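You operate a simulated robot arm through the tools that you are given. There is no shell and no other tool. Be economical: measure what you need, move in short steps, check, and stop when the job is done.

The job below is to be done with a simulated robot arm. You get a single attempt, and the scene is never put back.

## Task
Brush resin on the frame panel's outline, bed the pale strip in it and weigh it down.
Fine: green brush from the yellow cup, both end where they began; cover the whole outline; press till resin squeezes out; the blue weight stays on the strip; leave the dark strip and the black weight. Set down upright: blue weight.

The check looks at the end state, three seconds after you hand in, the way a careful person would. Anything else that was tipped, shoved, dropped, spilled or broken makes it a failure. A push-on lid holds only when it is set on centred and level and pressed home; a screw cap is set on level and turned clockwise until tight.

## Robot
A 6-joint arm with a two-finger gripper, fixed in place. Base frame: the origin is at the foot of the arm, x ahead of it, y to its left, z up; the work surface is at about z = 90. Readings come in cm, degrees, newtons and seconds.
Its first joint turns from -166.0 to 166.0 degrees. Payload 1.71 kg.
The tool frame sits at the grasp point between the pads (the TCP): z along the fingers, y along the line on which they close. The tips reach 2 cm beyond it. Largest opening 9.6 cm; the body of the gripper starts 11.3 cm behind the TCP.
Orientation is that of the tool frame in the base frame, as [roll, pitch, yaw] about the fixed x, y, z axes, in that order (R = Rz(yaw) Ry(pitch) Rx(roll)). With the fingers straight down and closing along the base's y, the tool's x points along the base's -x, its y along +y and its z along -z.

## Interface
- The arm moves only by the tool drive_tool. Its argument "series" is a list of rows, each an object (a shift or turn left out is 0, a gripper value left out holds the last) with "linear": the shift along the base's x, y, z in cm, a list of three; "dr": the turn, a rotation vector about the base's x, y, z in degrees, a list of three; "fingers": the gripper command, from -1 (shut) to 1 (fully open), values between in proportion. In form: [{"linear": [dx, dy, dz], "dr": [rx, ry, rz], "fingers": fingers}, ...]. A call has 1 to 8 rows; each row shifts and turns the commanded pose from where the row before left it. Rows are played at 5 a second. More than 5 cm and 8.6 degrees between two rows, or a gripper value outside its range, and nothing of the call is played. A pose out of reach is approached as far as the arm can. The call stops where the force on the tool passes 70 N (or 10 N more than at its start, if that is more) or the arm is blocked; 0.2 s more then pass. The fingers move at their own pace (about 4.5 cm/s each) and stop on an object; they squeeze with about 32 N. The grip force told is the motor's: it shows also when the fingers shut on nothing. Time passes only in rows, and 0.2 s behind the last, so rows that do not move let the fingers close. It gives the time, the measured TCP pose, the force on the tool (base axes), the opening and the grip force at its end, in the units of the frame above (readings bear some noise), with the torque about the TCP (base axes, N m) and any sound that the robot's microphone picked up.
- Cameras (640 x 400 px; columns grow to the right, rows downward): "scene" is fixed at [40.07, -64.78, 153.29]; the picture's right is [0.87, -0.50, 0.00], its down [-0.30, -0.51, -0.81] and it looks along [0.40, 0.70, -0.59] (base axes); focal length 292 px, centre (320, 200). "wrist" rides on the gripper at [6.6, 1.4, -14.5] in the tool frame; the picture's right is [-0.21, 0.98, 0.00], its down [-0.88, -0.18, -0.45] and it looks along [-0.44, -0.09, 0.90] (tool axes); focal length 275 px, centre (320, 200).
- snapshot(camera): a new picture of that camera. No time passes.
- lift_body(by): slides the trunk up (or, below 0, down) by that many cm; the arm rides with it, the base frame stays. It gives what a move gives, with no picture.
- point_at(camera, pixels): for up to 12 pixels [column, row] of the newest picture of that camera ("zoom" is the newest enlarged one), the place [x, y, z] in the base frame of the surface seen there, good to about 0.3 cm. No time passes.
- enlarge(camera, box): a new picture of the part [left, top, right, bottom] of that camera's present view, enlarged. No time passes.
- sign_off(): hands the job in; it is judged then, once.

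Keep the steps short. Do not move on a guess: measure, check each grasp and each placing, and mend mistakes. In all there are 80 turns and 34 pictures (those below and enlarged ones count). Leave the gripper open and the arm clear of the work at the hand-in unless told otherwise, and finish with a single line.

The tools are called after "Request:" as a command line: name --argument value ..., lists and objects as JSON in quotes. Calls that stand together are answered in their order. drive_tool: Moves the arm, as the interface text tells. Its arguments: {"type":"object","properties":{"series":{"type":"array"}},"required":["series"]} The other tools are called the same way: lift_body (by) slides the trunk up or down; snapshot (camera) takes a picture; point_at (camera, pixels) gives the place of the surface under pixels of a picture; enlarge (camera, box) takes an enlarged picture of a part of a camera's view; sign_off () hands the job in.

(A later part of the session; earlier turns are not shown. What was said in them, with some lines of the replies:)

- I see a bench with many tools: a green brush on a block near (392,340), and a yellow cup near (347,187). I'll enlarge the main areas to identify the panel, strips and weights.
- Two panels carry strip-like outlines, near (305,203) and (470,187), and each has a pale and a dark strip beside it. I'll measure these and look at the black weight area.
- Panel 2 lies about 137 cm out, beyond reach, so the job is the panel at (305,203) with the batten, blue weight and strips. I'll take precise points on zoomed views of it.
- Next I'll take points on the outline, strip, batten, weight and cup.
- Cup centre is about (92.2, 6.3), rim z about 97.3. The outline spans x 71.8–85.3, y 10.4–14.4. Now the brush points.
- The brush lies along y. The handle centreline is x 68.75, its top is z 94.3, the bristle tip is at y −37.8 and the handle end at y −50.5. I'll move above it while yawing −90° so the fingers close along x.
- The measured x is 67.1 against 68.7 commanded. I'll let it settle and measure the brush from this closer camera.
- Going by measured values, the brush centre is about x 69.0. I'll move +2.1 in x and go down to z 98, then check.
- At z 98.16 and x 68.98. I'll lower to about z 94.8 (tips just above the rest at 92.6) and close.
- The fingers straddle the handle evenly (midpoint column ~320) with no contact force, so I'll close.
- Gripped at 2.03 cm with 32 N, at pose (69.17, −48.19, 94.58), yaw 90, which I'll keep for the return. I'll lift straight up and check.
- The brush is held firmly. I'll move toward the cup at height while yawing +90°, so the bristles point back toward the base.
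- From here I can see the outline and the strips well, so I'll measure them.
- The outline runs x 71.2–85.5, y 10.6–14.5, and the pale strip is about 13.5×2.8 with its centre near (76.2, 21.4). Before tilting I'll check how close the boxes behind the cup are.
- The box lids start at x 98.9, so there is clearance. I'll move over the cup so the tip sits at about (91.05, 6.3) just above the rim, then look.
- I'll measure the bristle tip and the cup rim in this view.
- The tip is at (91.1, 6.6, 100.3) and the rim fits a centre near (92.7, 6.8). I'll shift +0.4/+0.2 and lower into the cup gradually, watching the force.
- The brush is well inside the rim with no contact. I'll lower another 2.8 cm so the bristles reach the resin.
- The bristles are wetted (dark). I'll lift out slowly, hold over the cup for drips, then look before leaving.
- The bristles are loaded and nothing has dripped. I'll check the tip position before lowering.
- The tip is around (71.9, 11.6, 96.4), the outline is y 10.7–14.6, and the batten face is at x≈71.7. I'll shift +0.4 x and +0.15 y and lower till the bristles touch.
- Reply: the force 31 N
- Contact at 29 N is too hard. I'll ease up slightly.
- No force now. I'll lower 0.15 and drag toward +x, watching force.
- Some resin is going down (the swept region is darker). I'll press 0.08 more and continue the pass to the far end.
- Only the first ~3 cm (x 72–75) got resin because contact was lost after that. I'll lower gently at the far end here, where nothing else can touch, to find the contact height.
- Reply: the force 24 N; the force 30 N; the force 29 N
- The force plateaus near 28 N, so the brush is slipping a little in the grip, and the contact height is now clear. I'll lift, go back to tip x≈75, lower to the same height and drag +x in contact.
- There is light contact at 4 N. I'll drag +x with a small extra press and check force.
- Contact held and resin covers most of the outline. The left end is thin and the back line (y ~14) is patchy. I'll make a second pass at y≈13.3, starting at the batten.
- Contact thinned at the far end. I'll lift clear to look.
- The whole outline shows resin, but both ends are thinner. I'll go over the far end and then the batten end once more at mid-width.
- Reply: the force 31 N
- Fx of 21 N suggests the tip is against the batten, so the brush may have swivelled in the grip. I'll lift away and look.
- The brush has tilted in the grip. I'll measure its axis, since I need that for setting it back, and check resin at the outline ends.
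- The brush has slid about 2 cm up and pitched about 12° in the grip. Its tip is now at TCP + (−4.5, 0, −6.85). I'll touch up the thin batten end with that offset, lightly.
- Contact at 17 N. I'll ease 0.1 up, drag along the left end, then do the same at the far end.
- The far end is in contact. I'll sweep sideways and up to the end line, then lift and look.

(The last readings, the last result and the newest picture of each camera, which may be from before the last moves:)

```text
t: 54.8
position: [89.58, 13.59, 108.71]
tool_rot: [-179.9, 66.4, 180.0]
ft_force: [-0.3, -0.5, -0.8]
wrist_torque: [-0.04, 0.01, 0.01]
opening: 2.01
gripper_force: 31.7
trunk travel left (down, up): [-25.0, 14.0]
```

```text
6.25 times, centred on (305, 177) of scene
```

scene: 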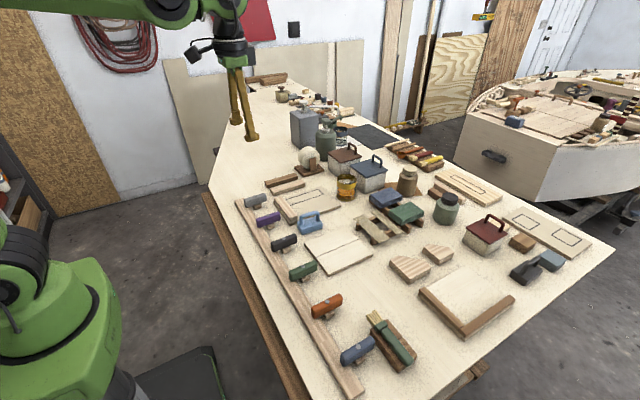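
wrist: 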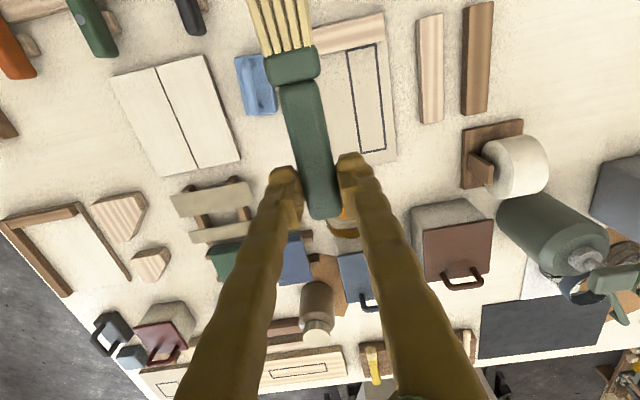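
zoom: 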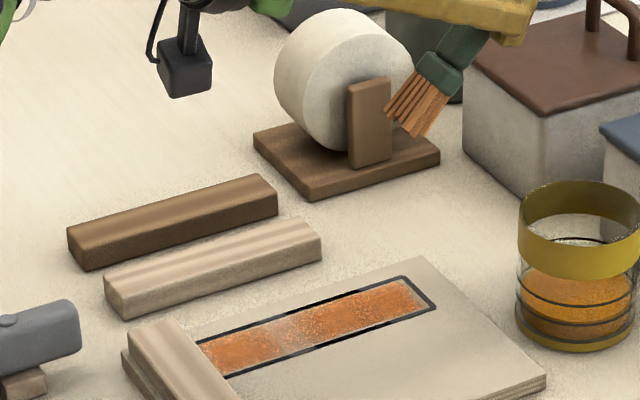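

Both ends are good now, but a thin spot remains at about (285,330), x≈75–78. I'll make one more light stroke there.

Request:
drive_tool --series '[{"linear": [-3.4, -0.3, -3]}, {"linear": [-3.4, -0.4, -3]}, {"linear": [-3.4, -0.4, -3]}, {"linear": [0, 0, -0.9]}, {"linear": [0, 0, -0.25]}, {"linear": [0, 0, 0]}]'

Request:
drive_tool --series '[{"linear": [0, -0.7, 0]}, {"linear": [0.7, 0, -0.03]}, {"linear": [0.7, 0, -0.03]}, {"linear": [0.7, 0, -0.03]}, {"linear": [0.7, 0, -0.03]}, {"linear": [0.6, 0, -0.03]}]'

Request:
drive_tool --series '[{"linear": [0, 0, 0.5]}, {"linear": [-3.4, 1.4, 0]}, {"linear": [0, 0, -0.5]}, {"linear": [0.7, 0, -0.05]}, {"linear": [0.7, 0, -0.03]}, {"linear": [0.7, 0, -0.03]}, {"linear": [0.7, 0, -0.03]}, {"linear": [0.6, 0, -0.03]}]'

Request:
drive_tool --series '[{"linear": [0, 0, 2]}, {"linear": [0, -1, 4]}, {"linear": [0, 0, 4]}, {"linear": [4, -1, 2]}, {"linear": [4, -1, 0]}, {"linear": [0, 0, 0]}]'

Request:
enlarge --camera "scene" --box '[265, 115, 377, 209]'

```text
t: 56.2
position: [79.38, 12.49, 98.58]
tool_rot: [180.0, 66.4, -179.9]
ft_force: [0.5, -0.1, 1.2]
wrist_torque: [0.0, 0.12, 0.01]
opening: 2.03
gripper_force: 32.5
trunk travel left (down, up): [-25.0, 14.0]
```

```text
t: 57.6
position: [82.91, 11.75, 98.28]
tool_rot: [179.9, 66.4, 180.0]
ft_force: [-2.4, 0.3, 9.0]
wrist_torque: [-0.05, 0.61, 0.03]
opening: 2.02
gripper_force: 32.7
trunk travel left (down, up): [-25.0, 14.0]
```

```text
t: 59.4
position: [82.79, 13.04, 98.32]
tool_rot: [-180.0, 66.4, 180.0]
ft_force: [-2.8, 0.0, 8.9]
wrist_torque: [0.04, 0.65, -0.02]
opening: 2.04
gripper_force: 31.5
trunk travel left (down, up): [-25.0, 14.0]
```

```text
t: 60.8
position: [91.11, 10.08, 110.35]
tool_rot: [179.9, 66.4, -180.0]
ft_force: [0.0, 0.5, -0.2]
wrist_torque: [0.03, -0.03, 0.01]
opening: 2.02
gripper_force: 32.2
trunk travel left (down, up): [-25.0, 14.0]
```

```text
4.26 times, centred on (321, 162) of scene
```

zoom: 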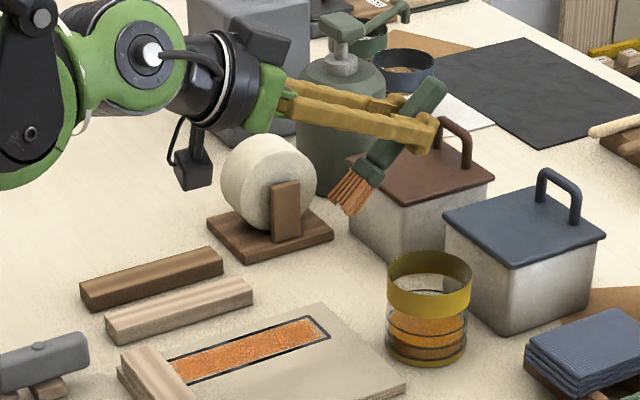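

The outline is fully covered. Now I'll measure how the brush sits in the grip before putting it back.

Request:
point_at --camera "zoom" --pixels '[[332, 199], [341, 208], [353, 213], [352, 185], [362, 172], [378, 152], [385, 145], [428, 98], [435, 84], [425, 88], [442, 92], [420, 112]]'

```text
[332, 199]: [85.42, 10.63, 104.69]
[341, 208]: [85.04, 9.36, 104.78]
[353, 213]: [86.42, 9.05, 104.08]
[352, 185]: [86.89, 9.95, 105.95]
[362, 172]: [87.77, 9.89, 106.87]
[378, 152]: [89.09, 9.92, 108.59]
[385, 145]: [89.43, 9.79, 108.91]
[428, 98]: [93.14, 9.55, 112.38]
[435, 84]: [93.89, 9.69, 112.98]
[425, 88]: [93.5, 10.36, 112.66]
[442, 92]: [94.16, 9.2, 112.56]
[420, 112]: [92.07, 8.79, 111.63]
```

The brush is pitched about 21.7° relative to the fingers. I'll untilt the tool while raising and moving back, then yaw −90° and travel to the rest at height.

Request:
drive_tool --series '[{"linear": [-1.5, -1, 0.9], "dr": [0, 8.3, 0]}, {"linear": [-1.5, -1, 0.9], "dr": [0, 8.3, 0]}, {"linear": [-1.5, -1, 0.9], "dr": [0, 8.3, 0]}, {"linear": [-1.5, -1, 0.9], "dr": [0, 8.3, 0]}, {"linear": [-1.5, -1, 0.9], "dr": [0, 8.3, 0]}, {"linear": [-1.5, -1, 0.9], "dr": [0, 8.3, 0]}, {"linear": [-1.5, -1, 0.9], "dr": [0, 8.3, 0]}, {"linear": [-1.5, -1, 0.9], "dr": [0, 7.5, 0]}]'

Request:
drive_tool --series '[{"linear": [-0.92, -4.45, -0.3], "dr": [0, 0, -8.2]}, {"linear": [-0.92, -4.45, -0.3], "dr": [0, 0, -8.2]}, {"linear": [-0.92, -4.45, -0.3], "dr": [0, 0, -8.2]}, {"linear": [-0.92, -4.45, -0.3], "dr": [0, 0, -8.2]}, {"linear": [-0.92, -4.45, -0.3], "dr": [0, 0, -8.2]}, {"linear": [-0.92, -4.45, -0.3], "dr": [0, 0, -8.2]}, {"linear": [-0.92, -4.45, -0.3], "dr": [0, 0, -8.2]}, {"linear": [-0.92, -4.45, -0.3], "dr": [0, 0, -8.2]}]'

Request:
drive_tool --series '[{"linear": [-0.92, -4.45, -1], "dr": [0, 0, -8.2]}, {"linear": [-0.92, -4.45, -1], "dr": [0, 0, -8.2]}, {"linear": [-0.9, -4.4, -1], "dr": [0, 0, -8.0]}, {"linear": [0, 0, 0]}, {"linear": [0, 0, 0]}]'

```text
t: 62.6
position: [79.0, 1.99, 117.19]
tool_rot: [-180.0, 0.6, -180.0]
ft_force: [0.2, 0.0, 0.1]
wrist_torque: [0.01, -0.03, 0.0]
opening: 2.04
gripper_force: 31.7
trunk travel left (down, up): [-25.0, 14.0]
```

```text
t: 64.4
position: [71.64, -32.86, 115.0]
tool_rot: [-179.9, 0.8, 114.3]
ft_force: [0.5, -0.6, -0.8]
wrist_torque: [-0.03, -0.02, -0.01]
opening: 2.01
gripper_force: 32.5
trunk travel left (down, up): [-25.0, 14.0]
```

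```text
t: 65.6
position: [68.95, -46.97, 111.81]
tool_rot: [-179.8, 0.9, 90.0]
ft_force: [0.6, 0.8, -1.1]
wrist_torque: [-0.03, 0.02, -0.02]
opening: 2.04
gripper_force: 32.3
trunk travel left (down, up): [-25.0, 14.0]
```

I'm above the rest. I'll descend to z 97, then slowly to 94.7, letting the handle end touch the rest and rotate the brush flatter.

Request:
drive_tool --series '[{"linear": [0.1, 0, -5]}, {"linear": [0.1, 0, -5]}, {"linear": [0, 0, -4.6]}, {"linear": [0, 0, -0.9]}, {"linear": [0, 0, 0]}]'

Request:
snapshot --camera "wrist"

```text
t: 66.8
position: [68.86, -46.57, 96.54]
tool_rot: [-179.9, 0.8, 90.0]
ft_force: [-0.8, 0.7, -0.2]
wrist_torque: [0.02, 0.03, -0.04]
opening: 2.02
gripper_force: 31.8
trunk travel left (down, up): [-25.0, 14.0]
```

```text
9 pictures are left
```

wrist: 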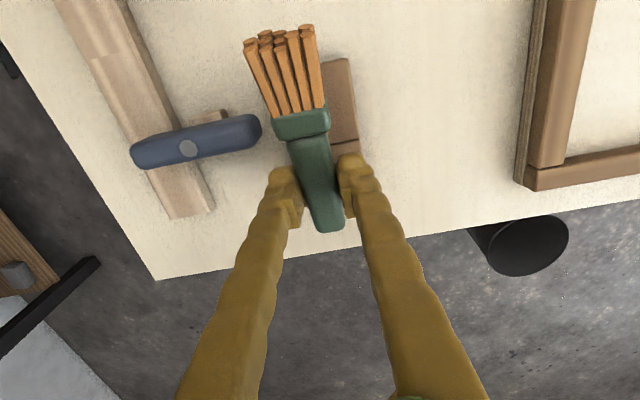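

The brush is aligned over the rest. I'll shift slightly and press down slowly to 94.75.

Request:
drive_tool --series '[{"linear": [0.2, -0.2, -0.6]}, {"linear": [0, 0, -0.4]}, {"linear": [0, 0, -0.3]}, {"linear": [0, 0, -0.3]}, {"linear": [0, 0, -0.2]}, {"linear": [0, 0, 0]}]'

```text
t: 68.2
position: [69.17, -46.87, 94.9]
tool_rot: [-180.0, 0.9, 90.0]
ft_force: [-4.6, -1.9, 22.7]
wrist_torque: [-0.69, 0.07, -0.1]
opening: 2.04
gripper_force: 32.3
trunk travel left (down, up): [-25.0, 14.0]
```

The handle is pressing on the rest (23 N) and rotating. I'll go 0.15 further, relieve, then open gradually.

Request:
drive_tool --series '[{"linear": [0, 0, -0.15]}, {"linear": [0, 0, 0]}, {"linear": [0, 0, 0.1]}, {"linear": [0, 0, 0], "fingers": -0.55}, {"fingers": -0.5}, {"fingers": -0.4}, {"fingers": -0.2}, {"fingers": 0}]'

Request:
enlarge --camera "scene" --box '[340, 300, 430, 380]'

```text
t: 70.0
position: [69.12, -46.89, 94.62]
tool_rot: [-180.0, 1.0, 90.0]
ft_force: [0.4, -0.1, 0.2]
wrist_torque: [-0.04, 0.0, 0.07]
opening: 4.8
gripper_force: 0.1
trunk travel left (down, up): [-25.0, 14.0]
```

```text
5.00 times, centred on (385, 340) of scene
```

zoom: 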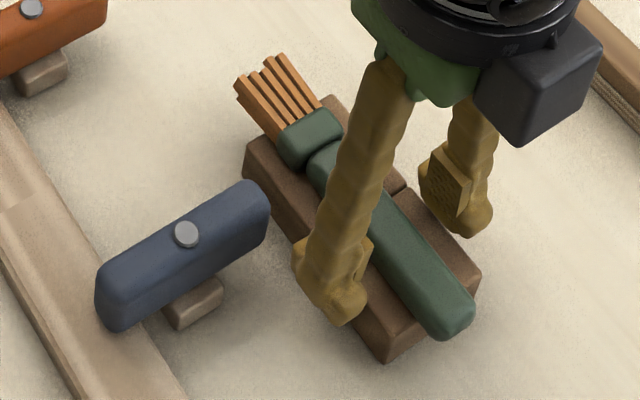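

The brush lies flat on its rest within ~0.4 cm of its original place. I'll lift straight up and travel over the pale strip, yawing back +90°.

Request:
drive_tool --series '[{"linear": [0, 0, 3], "fingers": 0}, {"linear": [0, 0, 5]}, {"linear": [0, 0, 5]}, {"linear": [0, 0, 5]}, {"linear": [0.5, 4.9, 0], "dr": [0, 0, 8.2]}, {"linear": [0.5, 4.9, 0], "dr": [0, 0, 8.2]}, {"linear": [0.5, 4.9, 0], "dr": [0, 0, 8.2]}, {"linear": [0.5, 4.9, 0], "dr": [0, 0, 8.2]}]'

Request:
drive_tool --series '[{"linear": [0.5, 4.9, 0], "dr": [0, 0, 8.2]}, {"linear": [0.5, 4.9, 0], "dr": [0, 0, 8.2]}, {"linear": [0.5, 4.9, 0], "dr": [0, 0, 8.2]}, {"linear": [0.5, 4.9, 0], "dr": [0, 0, 8.2]}, {"linear": [0.5, 4.9, 0], "dr": [0, 0, 8.2]}, {"linear": [0.5, 4.9, 0], "dr": [0, 0, 8.2]}, {"linear": [0.5, 4.9, 0], "dr": [0, 0, 8.0]}, {"linear": [0.5, 4.9, 0]}]'

Request:
drive_tool --series '[{"linear": [0.5, 4.8, 0], "fingers": -0.08}, {"linear": [0.5, 4.7, 0]}, {"linear": [0, 0, 0]}, {"linear": [0, 0, 0]}]'

Request:
snapshot --camera "wrist"

```text
t: 71.8
position: [71.29, -27.38, 112.7]
tool_rot: [-180.0, 0.9, 123.0]
ft_force: [0.0, -0.5, 0.1]
wrist_torque: [0.06, 0.01, -0.04]
opening: 4.8
gripper_force: 0.2
trunk travel left (down, up): [-25.0, 14.0]
```

```text
t: 73.6
position: [75.22, 11.91, 112.71]
tool_rot: [179.9, 0.8, -179.9]
ft_force: [-0.4, -0.2, -0.4]
wrist_torque: [0.07, 0.01, 0.01]
opening: 4.79
gripper_force: 0.0
trunk travel left (down, up): [-25.0, 14.0]
```

```text
t: 74.6
position: [76.03, 21.14, 112.63]
tool_rot: [180.0, 0.9, -180.0]
ft_force: [-0.5, -0.4, -0.1]
wrist_torque: [-0.02, -0.01, 0.0]
opening: 4.4
gripper_force: 0.0
trunk travel left (down, up): [-25.0, 14.0]
```

```text
7 pictures are left
```

wrist: 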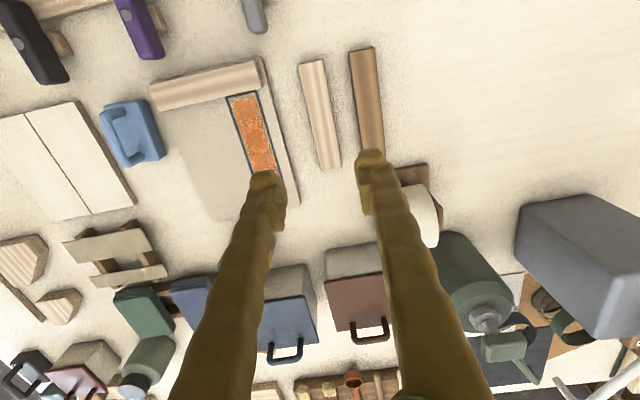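

Resin fills the outline in this view. I'll measure the strip, the batten face and the outline.

Request:
point_at --camera "wrist" --pixels '[[301, 66], [323, 62], [339, 165], [320, 168], [312, 64], [330, 166], [320, 115], [349, 55], [355, 120], [226, 98], [257, 92], [261, 80]]'

Request:
point_at --camera "wrist" --pixels '[[308, 100], [333, 100], [329, 115], [309, 115], [245, 92], [240, 90], [238, 125], [266, 125], [250, 110], [278, 171], [104, 110], [160, 160]]'

```text
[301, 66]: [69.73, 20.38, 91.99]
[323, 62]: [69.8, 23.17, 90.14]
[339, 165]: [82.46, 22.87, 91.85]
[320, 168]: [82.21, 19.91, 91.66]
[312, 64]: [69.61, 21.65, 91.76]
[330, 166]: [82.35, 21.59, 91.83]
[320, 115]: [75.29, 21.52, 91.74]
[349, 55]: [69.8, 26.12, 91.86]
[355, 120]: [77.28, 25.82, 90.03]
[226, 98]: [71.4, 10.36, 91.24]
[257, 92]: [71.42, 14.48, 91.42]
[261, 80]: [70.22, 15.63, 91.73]
```

```text
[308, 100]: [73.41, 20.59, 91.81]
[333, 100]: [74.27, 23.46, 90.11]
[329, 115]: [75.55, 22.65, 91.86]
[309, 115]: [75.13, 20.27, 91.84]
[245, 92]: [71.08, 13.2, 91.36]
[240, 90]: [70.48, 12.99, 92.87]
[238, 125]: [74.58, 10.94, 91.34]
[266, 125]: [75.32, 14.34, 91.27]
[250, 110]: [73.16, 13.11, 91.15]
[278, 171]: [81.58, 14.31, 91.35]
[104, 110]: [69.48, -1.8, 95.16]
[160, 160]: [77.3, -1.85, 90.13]
```

The strip centre is about (76.1, 21.5), the outline centre about (78.45, 12.5), and the dark strip starts at y≥25.8. I'll descend over the strip.

Request:
drive_tool --series '[{"linear": [0, 0.35, -4]}, {"linear": [0, 0, -4.5]}, {"linear": [0, 0, -4.5]}, {"linear": [0, 0, -3.5]}, {"linear": [0, 0, 0]}, {"linear": [0, 0, 0]}]'

```text
t: 76.0
position: [76.01, 21.43, 96.41]
tool_rot: [-180.0, 0.8, -180.0]
ft_force: [-1.0, 0.6, -0.1]
wrist_torque: [0.03, 0.01, 0.0]
opening: 4.42
gripper_force: 0.1
trunk travel left (down, up): [-25.0, 14.0]
```

Aligned. I'll lower the last 4.05 cm to z≈92.35 and close.

Request:
drive_tool --series '[{"linear": [0.05, 0.05, -2]}, {"linear": [0, 0, -1.5]}, {"linear": [0, 0, -0.5]}, {"linear": [0, 0, 0]}, {"fingers": -0.3}, {"fingers": -0.5}, {"fingers": -1}, {"fingers": -1}]'

Request:
drive_tool --series '[{"linear": [0, 0, 0]}, {"linear": [0, 0, 0]}]'

```text
t: 77.8
position: [76.14, 21.7, 92.21]
tool_rot: [-179.9, 0.8, -179.9]
ft_force: [-0.9, 0.3, 0.2]
wrist_torque: [0.0, 0.01, 0.0]
opening: 2.86
gripper_force: 32.1
trunk travel left (down, up): [-25.0, 14.0]
```

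```text
t: 78.4
position: [76.22, 21.91, 92.13]
tool_rot: [-179.9, 0.8, 180.0]
ft_force: [0.3, 0.2, 1.0]
wrist_torque: [0.01, -0.01, -0.01]
opening: 2.86
gripper_force: 31.7
trunk travel left (down, up): [-25.0, 14.0]
```

Gripped, width 2.86 cm. I'll lift 8 cm and carry it over the outline.

Request:
drive_tool --series '[{"linear": [0, 0, 2]}, {"linear": [0, 0, 3]}, {"linear": [0, 0, 3]}, {"linear": [1.2, -4.6, 0]}, {"linear": [1.1, -4.6, 0]}, {"linear": [0, 0, 0]}, {"linear": [0, 0, 0]}]'

Request:
snapshot --camera "wrist"

```text
t: 80.0
position: [78.55, 12.82, 100.21]
tool_rot: [180.0, 0.8, -179.9]
ft_force: [-0.5, -0.7, -0.6]
wrist_torque: [0.0, 0.0, 0.0]
opening: 2.83
gripper_force: 31.9
trunk travel left (down, up): [-25.0, 14.0]
```

```text
6 pictures are left
```

wrist: 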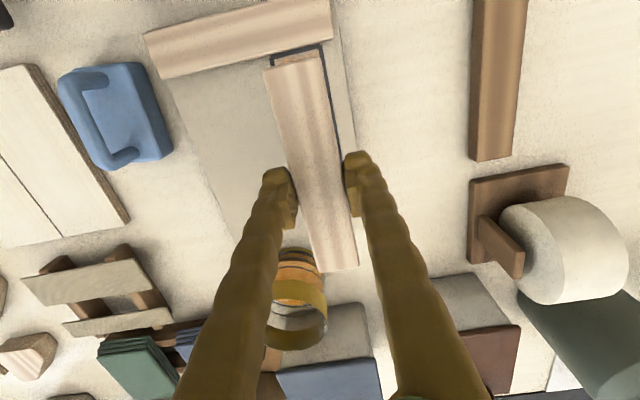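

Strip held level. I'll measure its held ends against the outline and batten.

Request:
point_at --camera "wrist" --pixels '[[264, 71], [316, 60], [292, 66], [331, 268], [357, 265], [342, 267], [270, 62], [321, 50], [325, 60], [300, 52], [325, 40], [160, 76]]'

```text
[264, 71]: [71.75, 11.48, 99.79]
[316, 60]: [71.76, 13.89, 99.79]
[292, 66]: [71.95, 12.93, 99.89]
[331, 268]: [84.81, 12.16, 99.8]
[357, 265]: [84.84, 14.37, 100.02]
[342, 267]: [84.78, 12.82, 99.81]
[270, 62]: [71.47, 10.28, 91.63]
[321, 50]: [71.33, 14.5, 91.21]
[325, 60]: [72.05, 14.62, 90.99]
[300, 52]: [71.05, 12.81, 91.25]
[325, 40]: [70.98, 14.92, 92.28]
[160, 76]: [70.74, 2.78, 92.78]
```

The strip spans x 71.75–84.85 with its y-centre ~12.85, and the outline centre is y ≈12.45. I'll nudge +0.1/−0.35 and lower to TCP z≈93.5.

Request:
drive_tool --series '[{"linear": [0.1, -0.35, 0]}, {"linear": [0, 0, -3]}, {"linear": [0, 0, -2.5]}, {"linear": [0, 0, -0.8]}, {"linear": [0, 0, 0]}]'

```text
t: 81.2
position: [78.47, 12.23, 93.76]
tool_rot: [180.0, 0.9, 179.9]
ft_force: [-0.7, 0.1, 0.0]
wrist_torque: [-0.02, 0.02, -0.01]
opening: 2.84
gripper_force: 31.6
trunk travel left (down, up): [-25.0, 14.0]
```

No contact yet. I'll nudge +0.2 y and lower in small steps to contact.

Request:
drive_tool --series '[{"linear": [0, 0.2, 0]}, {"linear": [0, 0, -0.2]}, {"linear": [0, 0, -0.15]}, {"linear": [0, 0, 0]}]'

```text
t: 82.2
position: [78.6, 12.33, 93.41]
tool_rot: [179.9, 0.8, -179.9]
ft_force: [0.3, 0.2, -0.7]
wrist_torque: [0.0, 0.01, 0.0]
opening: 2.81
gripper_force: 32.1
trunk travel left (down, up): [-25.0, 14.0]
```

Request:
drive_tool --series '[{"linear": [0, 0, -0.1]}, {"linear": [0, 0, 0]}]'

Request:
drive_tool --series '[{"linear": [0, 0, -0.1]}, {"linear": [0, 0, 0]}]'

```text
t: 82.8
position: [78.5, 12.43, 93.47]
tool_rot: [-179.9, 0.8, -180.0]
ft_force: [5.5, -2.7, 14.5]
wrist_torque: [-0.03, -0.01, -0.01]
opening: 2.82
gripper_force: 31.9
trunk travel left (down, up): [-25.0, 14.0]
```

```text
t: 83.4
position: [78.52, 12.25, 93.41]
tool_rot: [-180.0, 0.8, -180.0]
ft_force: [-1.5, -0.4, 16.8]
wrist_torque: [-0.04, 0.03, 0.01]
opening: 2.83
gripper_force: 32.4
trunk travel left (down, up): [-25.0, 14.0]
```

The strip is down (17 N). I'll release and lift clear, then close the fingers for pressing.

Request:
drive_tool --series '[{"fingers": -0.3}, {"fingers": -0.1}, {"linear": [0, 0, 0.5]}, {"linear": [0, 0, 3]}, {"linear": [0, 0, 2], "fingers": -1}, {"fingers": -1}, {"fingers": -1}, {"fingers": -1}]'

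Request:
enlarge --camera "scene" --box '[265, 165, 345, 215]'

```text
t: 85.2
position: [78.49, 12.46, 99.06]
tool_rot: [-180.0, 0.8, 179.8]
ft_force: [0.2, -0.6, 0.8]
wrist_torque: [0.0, 0.02, -0.02]
opening: 0.01
gripper_force: 29.7
trunk travel left (down, up): [-25.0, 14.0]
```

```text
8.00 times, centred on (305, 190) of scene
```

zoom: 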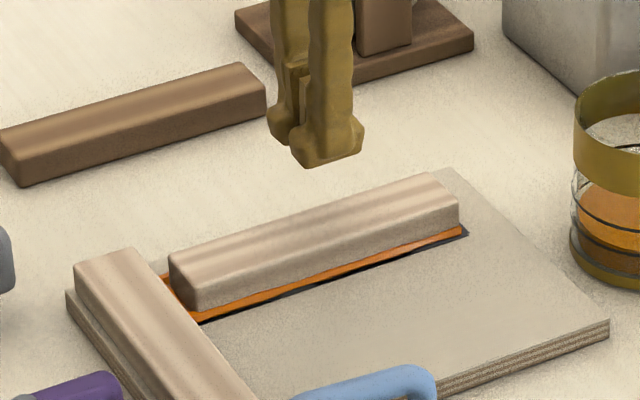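

The strip sits square inside the outline with resin showing along its edges. Now I'll press with closed tips on its centre, from 99.06 down toward contact at ~95.05.

Request:
drive_tool --series '[{"linear": [0, 0, -2]}, {"linear": [0, 0, -1.6]}, {"linear": [0, 0, -0.3]}, {"linear": [0, 0, -0.2]}, {"linear": [0, 0, -0.1]}, {"linear": [0, 0, 0]}]'

Request:
drive_tool --series '[{"linear": [0, 0, -0.1]}, {"linear": [0, 0, -0.1]}, {"linear": [0, 0, 0]}]'

```text
t: 86.6
position: [78.44, 12.51, 94.91]
tool_rot: [-180.0, 0.9, -179.9]
ft_force: [15.1, 10.1, 43.0]
wrist_torque: [0.22, -0.21, 0.03]
opening: 0.57
gripper_force: 29.7
trunk travel left (down, up): [-25.0, 14.0]
```

```text
t: 87.1
position: [77.02, 12.36, 95.88]
tool_rot: [-180.0, 1.8, -180.0]
ft_force: [-1.6, -0.6, 0.7]
wrist_torque: [0.05, -0.11, 0.01]
opening: 0.01
gripper_force: 29.2
trunk travel left (down, up): [-25.0, 14.0]
stopped in row 2: the force on the tool passed its limit at 73 N (the readings are from after the stop); the commanded pose is now the measured one
```

The press reached 73 N and stopped. I'll lift and check the strip for position and squeeze-out.

Request:
drive_tool --series '[{"linear": [0, 0, 3]}, {"linear": [0, 0, 2]}, {"linear": [0, 0, 0]}]'

Request:
enlarge --camera "scene" --box '[265, 165, 345, 215]'

```text
t: 87.9
position: [77.22, 12.56, 100.9]
tool_rot: [-180.0, 1.8, -180.0]
ft_force: [-0.2, 0.8, -0.4]
wrist_torque: [0.01, 0.05, 0.0]
opening: 0.0
gripper_force: 29.0
trunk travel left (down, up): [-25.0, 14.0]
```

```text
8.00 times, centred on (305, 190) of scene
```

zoom: 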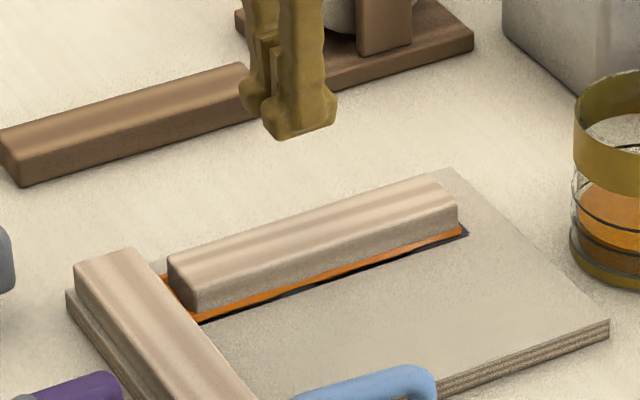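

The strip is still in place, but there are no clear beads yet. I'll level the tool, re-centre and press again gently with a dwell.

Request:
drive_tool --series '[{"linear": [1.1, -0.1, 0], "dr": [0, 1.8, 0]}, {"linear": [0, 0, -3]}, {"linear": [0, 0, -2.3]}, {"linear": [0, 0, 0]}, {"linear": [0, 0, 0]}]'

```text
t: 89.1
position: [78.33, 12.49, 95.41]
tool_rot: [-179.9, -0.1, 180.0]
ft_force: [0.2, -0.1, -0.1]
wrist_torque: [0.0, 0.01, 0.0]
opening: 0.01
gripper_force: 29.3
trunk travel left (down, up): [-25.0, 14.0]
```

Request:
drive_tool --series '[{"linear": [0, 0, -0.2]}, {"linear": [0, 0, -0.1]}, {"linear": [0, 0, -0.1]}, {"linear": [0, 0, 0]}]'

```text
t: 90.1
position: [78.43, 12.48, 95.07]
tool_rot: [-179.9, 0.0, -180.0]
ft_force: [0.6, 0.6, 1.5]
wrist_torque: [0.0, -0.01, 0.02]
opening: 0.59
gripper_force: 29.0
trunk travel left (down, up): [-25.0, 14.0]
```

Just touching. I'll add pressure in 0.1 steps with dwell.

Request:
drive_tool --series '[{"linear": [0, 0, -0.1]}, {"linear": [0, 0, 0]}, {"linear": [0, 0, 0]}]'

Request:
drive_tool --series '[{"linear": [0, 0, -0.08]}, {"linear": [0, 0, 0]}, {"linear": [0, 0, 0]}, {"linear": [0, 0, 0]}, {"linear": [0, 0, 0]}]'

```text
t: 90.9
position: [78.21, 12.35, 94.84]
tool_rot: [-180.0, 0.0, 179.9]
ft_force: [1.6, 2.8, 9.8]
wrist_torque: [0.05, -0.02, -0.02]
opening: 0.61
gripper_force: 29.7
trunk travel left (down, up): [-25.0, 14.0]
```

```text
t: 92.1
position: [78.29, 12.37, 94.84]
tool_rot: [-180.0, -0.2, -180.0]
ft_force: [3.4, -1.7, 20.6]
wrist_torque: [-0.02, -0.06, -0.01]
opening: 0.62
gripper_force: 28.9
trunk travel left (down, up): [-25.0, 14.0]
```

Request:
drive_tool --series '[{"linear": [0, 0, -0.1]}, {"linear": [0, 0, 0]}, {"linear": [0, 0, 0]}]'

Request:
drive_tool --series '[{"linear": [0, 0, -0.08]}, {"linear": [0, 0, 0]}, {"linear": [0, 0, 0]}, {"linear": [0, 0, 0]}, {"linear": [0, 0, 0]}, {"linear": [0, 0, 0]}]'

Request:
enlarge --camera "scene" --box '[269, 170, 339, 215]'

```text
t: 92.9
position: [78.21, 12.42, 94.87]
tool_rot: [179.9, 0.0, 180.0]
ft_force: [9.9, 1.5, 42.2]
wrist_torque: [0.01, -0.18, 0.05]
opening: 0.6
gripper_force: 29.1
trunk travel left (down, up): [-25.0, 14.0]
```

```text
t: 94.3
position: [78.23, 12.4, 94.89]
tool_rot: [179.9, 0.0, 180.0]
ft_force: [0.1, 3.0, 47.7]
wrist_torque: [0.05, 0.02, 0.01]
opening: 0.6
gripper_force: 29.2
trunk travel left (down, up): [-25.0, 14.0]
```

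```text
8.89 times, centred on (304, 192) of scene
```

zoom: 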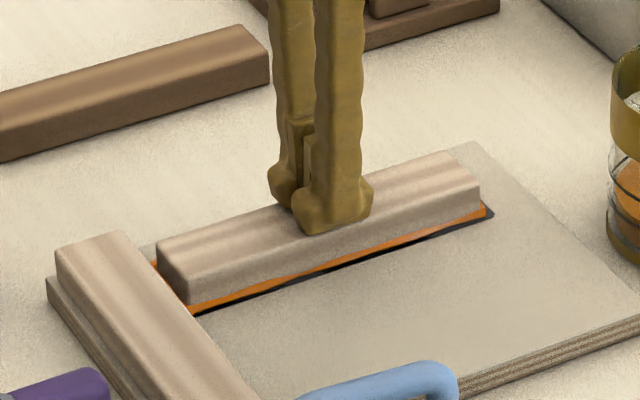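

Held 48 N for over a second at the centre. I'll go up slightly to ~60 N with a longer dwell, then also press near each end.

Request:
drive_tool --series '[{"linear": [0, 0, -0.06]}, {"linear": [0, 0, 0]}, {"linear": [0, 0, 0]}, {"linear": [0, 0, 0]}, {"linear": [0, 0, 0]}, {"linear": [0, 0, 0]}, {"linear": [0, 0, 0]}, {"linear": [0, 0, 0]}]'

Request:
drive_tool --series '[{"linear": [0, 0, 0.3]}, {"linear": [0, 0, 0.7]}, {"linear": [-4.0, 0, 0]}, {"linear": [0, 0, -0.6]}, {"linear": [0, 0, -0.15]}, {"linear": [0, 0, 0]}]'

```text
t: 96.1
position: [78.14, 12.32, 94.91]
tool_rot: [179.9, 0.0, 180.0]
ft_force: [3.3, 1.4, 58.3]
wrist_torque: [-0.01, -0.06, 0.01]
opening: 0.61
gripper_force: 29.6
trunk travel left (down, up): [-25.0, 14.0]
```

```text
t: 97.5
position: [74.37, 12.28, 94.94]
tool_rot: [-179.9, -0.1, -179.9]
ft_force: [-2.1, -3.1, 26.2]
wrist_torque: [-0.07, 0.02, -0.05]
opening: 0.64
gripper_force: 29.0
trunk travel left (down, up): [-25.0, 14.0]
```

58 N was held at the centre. The near end is at 26 N, so I'll press on to ~45 N, then move to the far end.

Request:
drive_tool --series '[{"linear": [0, 0, -0.1]}, {"linear": [0, 0, 0]}, {"linear": [0, 0, 0]}, {"linear": [0, 0, 0]}, {"linear": [0, 0, 0]}, {"linear": [0, 0, 0]}]'

Request:
drive_tool --series '[{"linear": [0, 0, 0.3]}, {"linear": [0, 0, 0.7]}, {"linear": [4.2, 0.05, 0]}, {"linear": [4.0, 0.05, 0]}, {"linear": [0, 0, -0.6]}, {"linear": [0, 0, -0.2]}, {"linear": [0, 0, 0]}]'

```text
t: 98.8
position: [72.73, 12.23, 95.81]
tool_rot: [179.8, 1.0, -179.9]
ft_force: [-1.6, 0.3, 0.7]
wrist_torque: [0.0, -0.12, 0.0]
opening: 0.04
gripper_force: 28.9
trunk travel left (down, up): [-25.0, 14.0]
stopped in row 6: the force on the tool passed its limit at 71 N (the readings are from after the stop); the commanded pose is now the measured one
```

```text
t: 100.4
position: [81.29, 12.35, 95.98]
tool_rot: [179.9, 0.8, 180.0]
ft_force: [0.4, -0.2, -0.7]
wrist_torque: [0.0, -0.01, -0.02]
opening: 0.0
gripper_force: 29.4
trunk travel left (down, up): [-25.0, 14.0]
```

The near end was pressed to 71 N. Now the far end, gently and with less dwell.

Request:
drive_tool --series '[{"linear": [0.8, 0, -0.5], "dr": [0, 0.9, 0]}, {"linear": [0, 0, -0.4]}, {"linear": [0, 0, -0.1]}, {"linear": [0, 0, -0.1]}, {"linear": [0, 0, 0]}]'

```text
t: 101.6
position: [82.14, 12.19, 94.96]
tool_rot: [179.9, 0.0, 180.0]
ft_force: [5.8, 0.5, 17.8]
wrist_torque: [0.03, -0.11, -0.01]
opening: 0.59
gripper_force: 28.8
trunk travel left (down, up): [-25.0, 14.0]
```

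Request:
drive_tool --series '[{"linear": [0, 0, -0.12]}, {"linear": [0, 0, 0]}, {"linear": [0, 0, 0]}, {"linear": [0, 0, 0]}]'

Request:
drive_tool --series '[{"linear": [0, 0, 0.4]}, {"linear": [0, 0, 2]}, {"linear": [-1, -2, 3.5]}, {"linear": [-1.5, -4, 2]}, {"linear": [-3.5, -3, 0], "fingers": 0.0}, {"linear": [-3.5, -2.5, 0]}, {"linear": [0, -3, 0]}, {"linear": [0, 0, 0]}]'

Request:
snapshot --camera "wrist"

```text
t: 102.6
position: [81.92, 12.15, 94.95]
tool_rot: [179.9, 0.0, 180.0]
ft_force: [16.7, -0.6, 54.7]
wrist_torque: [0.0, -0.31, -0.03]
opening: 0.61
gripper_force: 29.4
trunk travel left (down, up): [-25.0, 14.0]
```

```text
t: 104.4
position: [72.55, -2.19, 102.59]
tool_rot: [179.9, -0.2, 180.0]
ft_force: [0.5, -0.5, -0.9]
wrist_torque: [0.03, 0.04, -0.02]
opening: 4.8
gripper_force: 0.1
trunk travel left (down, up): [-25.0, 14.0]
```

```text
2 pictures are left
```

wrist: 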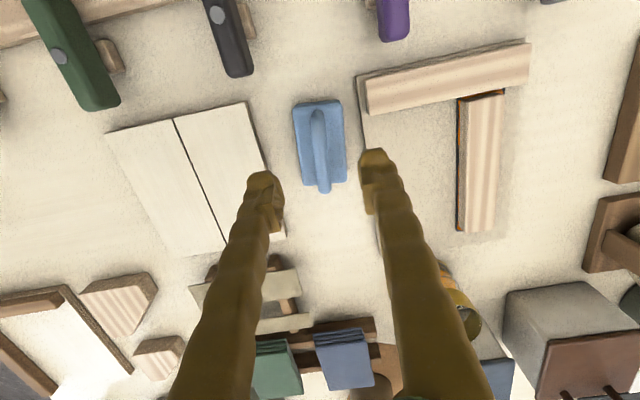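

I'm near the blue weight. I'll measure its handle and body, and the strip's present place.

Request:
point_at --camera "wrist" --pixels '[[320, 115], [320, 135], [321, 160], [323, 188], [296, 105], [340, 103], [346, 178], [304, 183], [458, 98], [502, 92], [494, 228], [458, 230]]'

Request:
point_at --camera "wrist" --pixels '[[480, 96], [476, 229], [479, 160], [313, 150], [328, 150], [299, 150], [342, 150], [457, 160], [500, 160], [459, 130], [460, 200], [464, 160]]'

```text
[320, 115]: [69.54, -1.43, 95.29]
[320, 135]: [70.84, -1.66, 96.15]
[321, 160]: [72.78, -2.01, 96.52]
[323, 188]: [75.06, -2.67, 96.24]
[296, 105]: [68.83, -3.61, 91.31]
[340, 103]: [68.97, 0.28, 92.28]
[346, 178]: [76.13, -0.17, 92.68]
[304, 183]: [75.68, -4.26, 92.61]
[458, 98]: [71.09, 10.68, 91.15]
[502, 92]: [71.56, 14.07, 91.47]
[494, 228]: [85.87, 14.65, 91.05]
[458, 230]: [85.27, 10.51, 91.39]
```

```text
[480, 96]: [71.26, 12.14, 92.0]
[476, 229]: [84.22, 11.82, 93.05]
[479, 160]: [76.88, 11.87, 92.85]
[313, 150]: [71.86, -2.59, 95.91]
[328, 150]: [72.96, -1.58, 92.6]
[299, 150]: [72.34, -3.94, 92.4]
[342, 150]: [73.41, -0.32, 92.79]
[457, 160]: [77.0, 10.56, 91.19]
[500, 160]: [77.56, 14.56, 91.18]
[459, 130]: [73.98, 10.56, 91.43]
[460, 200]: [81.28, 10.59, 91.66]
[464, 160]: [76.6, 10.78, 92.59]
```

The weight centre is about (72.5, −2.0), yawed about −6.5°, with its handle bar top at z 96.5 and body top 92.7. I'll turn the tool −6.5° and descend to z≈95.4 around the bar.

Request:
drive_tool --series '[{"linear": [0, 0.1, -3], "dr": [0, 0, -6.5]}, {"linear": [0, 0, -2.5]}, {"linear": [0, 0, -1]}, {"linear": [0, 0, -0.6]}, {"linear": [0, 0, 0]}]'

Request:
drive_tool --series '[{"fingers": -0.4}, {"fingers": -0.6}, {"fingers": -0.8}, {"fingers": -1}, {"fingers": -1}, {"fingers": -1}]'

```text
t: 105.6
position: [72.47, -2.14, 95.43]
tool_rot: [180.0, -0.2, 173.5]
ft_force: [1.0, 0.3, -0.1]
wrist_torque: [0.01, -0.02, 0.02]
opening: 4.82
gripper_force: 0.1
trunk travel left (down, up): [-25.0, 14.0]
```

```text
t: 107.0
position: [72.59, -1.99, 95.47]
tool_rot: [180.0, -0.2, 173.5]
ft_force: [-0.5, -0.3, 1.0]
wrist_torque: [-0.02, 0.01, 0.09]
opening: 0.64
gripper_force: 32.0
trunk travel left (down, up): [-25.0, 14.0]
```

Closed to 0.64 cm at 32 N. I'll lift a little and check the load.

Request:
drive_tool --series '[{"linear": [0, 0, 0.5]}, {"linear": [0, 0, 1]}, {"linear": [0, 0, 1]}, {"linear": [0, 0, 0]}, {"linear": [0, 0, 0]}]'

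Request:
point_at --camera "scene" --pixels '[[310, 222], [300, 226], [320, 226]]'

```text
t: 108.2
position: [72.52, -2.26, 97.94]
tool_rot: [179.9, -0.2, 173.5]
ft_force: [-0.4, -1.2, -5.6]
wrist_torque: [-0.01, 0.01, 0.01]
opening: 0.65
gripper_force: 31.8
trunk travel left (down, up): [-25.0, 14.0]
```

```text
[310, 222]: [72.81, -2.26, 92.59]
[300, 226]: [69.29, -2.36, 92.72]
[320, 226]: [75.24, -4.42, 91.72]
```

The force reading shows 5.6 N hanging with no torque, so the weight is held centred. I'll raise, turn back +6.5° and carry it over the strip.

Request:
drive_tool --series '[{"linear": [0, 0, 4]}, {"linear": [0.5, 2, 3.5], "dr": [0, 0, 6.5]}, {"linear": [1.4, 4.3, 0]}, {"linear": [1.4, 4.3, 0]}, {"linear": [2.4, 3.7, 0]}, {"linear": [0, 0, 0]}, {"linear": [0, 0, 0]}]'

Request:
snapshot --camera "wrist"

```text
t: 109.8
position: [78.0, 12.01, 105.44]
tool_rot: [179.9, -0.3, -180.0]
ft_force: [0.6, 0.3, -6.3]
wrist_torque: [-0.03, 0.0, 0.0]
opening: 0.63
gripper_force: 31.8
trunk travel left (down, up): [-25.0, 14.0]
```

```text
1 pictures are left
```

wrist: 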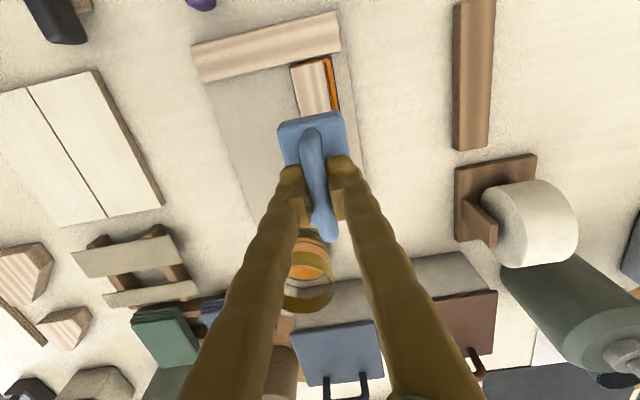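

I'll measure the strip's near end, the resin margin and the held weight.

Request:
point_at --camera "wrist" --pixels '[[292, 68], [323, 62], [300, 105], [329, 100], [310, 85], [328, 66], [333, 85], [336, 104], [279, 127], [343, 114], [290, 163], [311, 120]]'

Request:
point_at --camera "wrist" --pixels '[[299, 90], [303, 90], [326, 90], [322, 90], [328, 90], [331, 75], [338, 95], [296, 90], [348, 150], [330, 110], [332, 62], [318, 64]]'

```text
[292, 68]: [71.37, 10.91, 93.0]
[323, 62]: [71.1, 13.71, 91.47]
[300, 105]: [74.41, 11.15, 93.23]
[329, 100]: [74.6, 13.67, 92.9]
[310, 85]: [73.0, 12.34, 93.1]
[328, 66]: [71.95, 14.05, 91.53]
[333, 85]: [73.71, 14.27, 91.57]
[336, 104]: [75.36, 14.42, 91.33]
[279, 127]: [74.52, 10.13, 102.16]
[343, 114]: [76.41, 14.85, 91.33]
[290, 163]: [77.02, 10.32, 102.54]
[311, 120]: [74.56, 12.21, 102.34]
```

```text
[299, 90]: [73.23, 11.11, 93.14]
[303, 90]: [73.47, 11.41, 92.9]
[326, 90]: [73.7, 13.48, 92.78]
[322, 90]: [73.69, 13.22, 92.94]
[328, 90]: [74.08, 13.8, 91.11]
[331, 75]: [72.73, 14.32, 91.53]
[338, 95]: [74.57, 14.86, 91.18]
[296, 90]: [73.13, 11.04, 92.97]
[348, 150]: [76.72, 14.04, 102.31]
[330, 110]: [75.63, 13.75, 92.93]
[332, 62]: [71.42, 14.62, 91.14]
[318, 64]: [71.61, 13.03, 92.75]
```

The strip centre is about (77.9, 12.3), and a raised resin bead (z 91.5) shows along its edge, so squeeze-out has happened. The weight is centred on y 12.1, so I'll shift +0.2 and lower.

Request:
drive_tool --series '[{"linear": [0, 0.2, -3]}, {"linear": [0, 0, -2.5]}, {"linear": [0, 0, -0.9]}, {"linear": [0, 0, -0.2]}, {"linear": [0, 0, 0]}]'

Request:
drive_tool --series '[{"linear": [0, 0, -0.12]}, {"linear": [0, 0, 0]}]'

```text
t: 111.0
position: [78.22, 12.29, 98.91]
tool_rot: [179.9, -0.2, -179.9]
ft_force: [-1.5, -0.7, -6.3]
wrist_torque: [-0.01, 0.04, 0.02]
opening: 0.62
gripper_force: 31.7
trunk travel left (down, up): [-25.0, 14.0]
```

```text
t: 111.6
position: [78.12, 12.42, 98.73]
tool_rot: [179.9, -0.2, -180.0]
ft_force: [0.4, -0.8, -6.8]
wrist_torque: [-0.03, 0.01, 0.01]
opening: 0.62
gripper_force: 32.2
trunk travel left (down, up): [-25.0, 14.0]
```

Still hanging (−6.8 N). I'll continue down in small steps.

Request:
drive_tool --series '[{"linear": [0, 0, -0.12]}, {"linear": [0, 0, 0]}]'

Request:
drive_tool --series '[{"linear": [0, 0, -0.1]}, {"linear": [0, 0, 0]}]'

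```text
t: 112.2
position: [78.08, 12.33, 98.65]
tool_rot: [179.9, -0.2, 179.9]
ft_force: [0.4, -0.1, -5.8]
wrist_torque: [0.03, 0.02, 0.0]
opening: 0.61
gripper_force: 31.3
trunk travel left (down, up): [-25.0, 14.0]
```

```text
t: 112.8
position: [78.15, 12.39, 98.47]
tool_rot: [180.0, -0.2, 180.0]
ft_force: [-0.6, -0.1, -6.1]
wrist_torque: [-0.01, -0.01, 0.02]
opening: 0.63
gripper_force: 31.3
trunk travel left (down, up): [-25.0, 14.0]
```

Request:
drive_tool --series '[{"linear": [0, 0, -0.1]}, {"linear": [0, 0, 0]}]'

Request:
drive_tool --series '[{"linear": [0, 0, -0.08]}, {"linear": [0, 0, 0]}]'

```text
t: 113.4
position: [78.18, 12.35, 98.44]
tool_rot: [179.9, -0.1, -180.0]
ft_force: [-0.4, -0.7, -5.7]
wrist_torque: [-0.01, 0.02, 0.0]
opening: 0.6
gripper_force: 32.0
trunk travel left (down, up): [-25.0, 14.0]
```

```text
t: 114.0
position: [78.14, 12.36, 98.29]
tool_rot: [179.9, -0.1, -180.0]
ft_force: [3.0, -0.5, -0.9]
wrist_torque: [-0.02, -0.07, 0.02]
opening: 0.63
gripper_force: 31.7
trunk travel left (down, up): [-25.0, 14.0]
```

The load has transferred to the strip. I'll settle 0.05 more, open gradually, and rise straight up.

Request:
drive_tool --series '[{"linear": [0, 0, -0.05]}, {"linear": [0, 0, 0]}, {"fingers": -0.7}, {"fingers": -0.5}, {"fingers": -0.2}, {"fingers": -0.1}, {"linear": [0, 0, 1]}, {"linear": [0, 0, 2]}]'

Request:
drive_tool --series '[{"linear": [0, 0, 4]}, {"linear": [0, 0, 5]}, {"linear": [0, 0, 5]}, {"linear": [-4, 2, 2], "fingers": 1}, {"linear": [-4.5, 1, 0]}, {"linear": [-4.5, 1, 0]}, {"linear": [-4, 0, 0]}, {"linear": [0, 0, 0]}]'

Request:
snapshot --camera "scene"

```text
t: 115.8
position: [78.12, 12.53, 101.42]
tool_rot: [179.9, -0.1, 180.0]
ft_force: [0.2, 0.5, 0.9]
wrist_torque: [-0.02, 0.01, 0.01]
opening: 4.34
gripper_force: 0.0
trunk travel left (down, up): [-25.0, 14.0]
```

```text
t: 117.6
position: [61.11, 16.72, 117.31]
tool_rot: [179.8, -0.1, -180.0]
ft_force: [-0.6, 0.5, 0.6]
wrist_torque: [0.02, -0.05, -0.05]
opening: 9.63
gripper_force: 0.0
trunk travel left (down, up): [-25.0, 14.0]
```

```text
0 pictures are left
```

scene: 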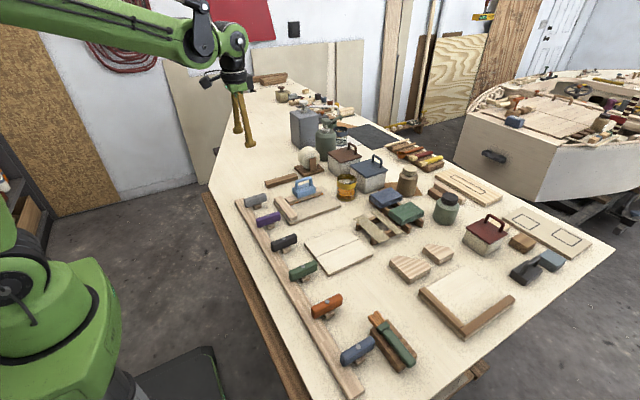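

The weight looks upright on the strip, with everything else in place. I'll confirm its level by points on it.

Request:
point_at --camera "scene" --pixels '[[296, 182], [312, 178], [304, 179], [295, 195], [314, 190], [300, 196], [309, 192], [347, 181], [388, 328], [405, 355]]'

```text
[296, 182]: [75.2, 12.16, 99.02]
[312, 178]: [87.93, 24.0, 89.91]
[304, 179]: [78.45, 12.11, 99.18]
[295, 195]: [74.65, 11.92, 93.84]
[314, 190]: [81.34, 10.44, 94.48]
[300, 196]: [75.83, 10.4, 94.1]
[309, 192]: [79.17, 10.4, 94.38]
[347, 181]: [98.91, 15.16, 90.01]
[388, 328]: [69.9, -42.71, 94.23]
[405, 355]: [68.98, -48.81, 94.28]
```

The weight is level (handle at 99.0–99.2) and centred, the brush lies flat, and the arm is clear with the gripper open, so I'm handing in.

Request:
sign_off

```text
The job is handed in.
```

Job handed in: the outline is fully coated, the pale strip is pressed into the resin with a bead showing along one edge, the blue weight is level on it, the brush is on its rest about 0.4 cm from where it began, and the cup was never moved.
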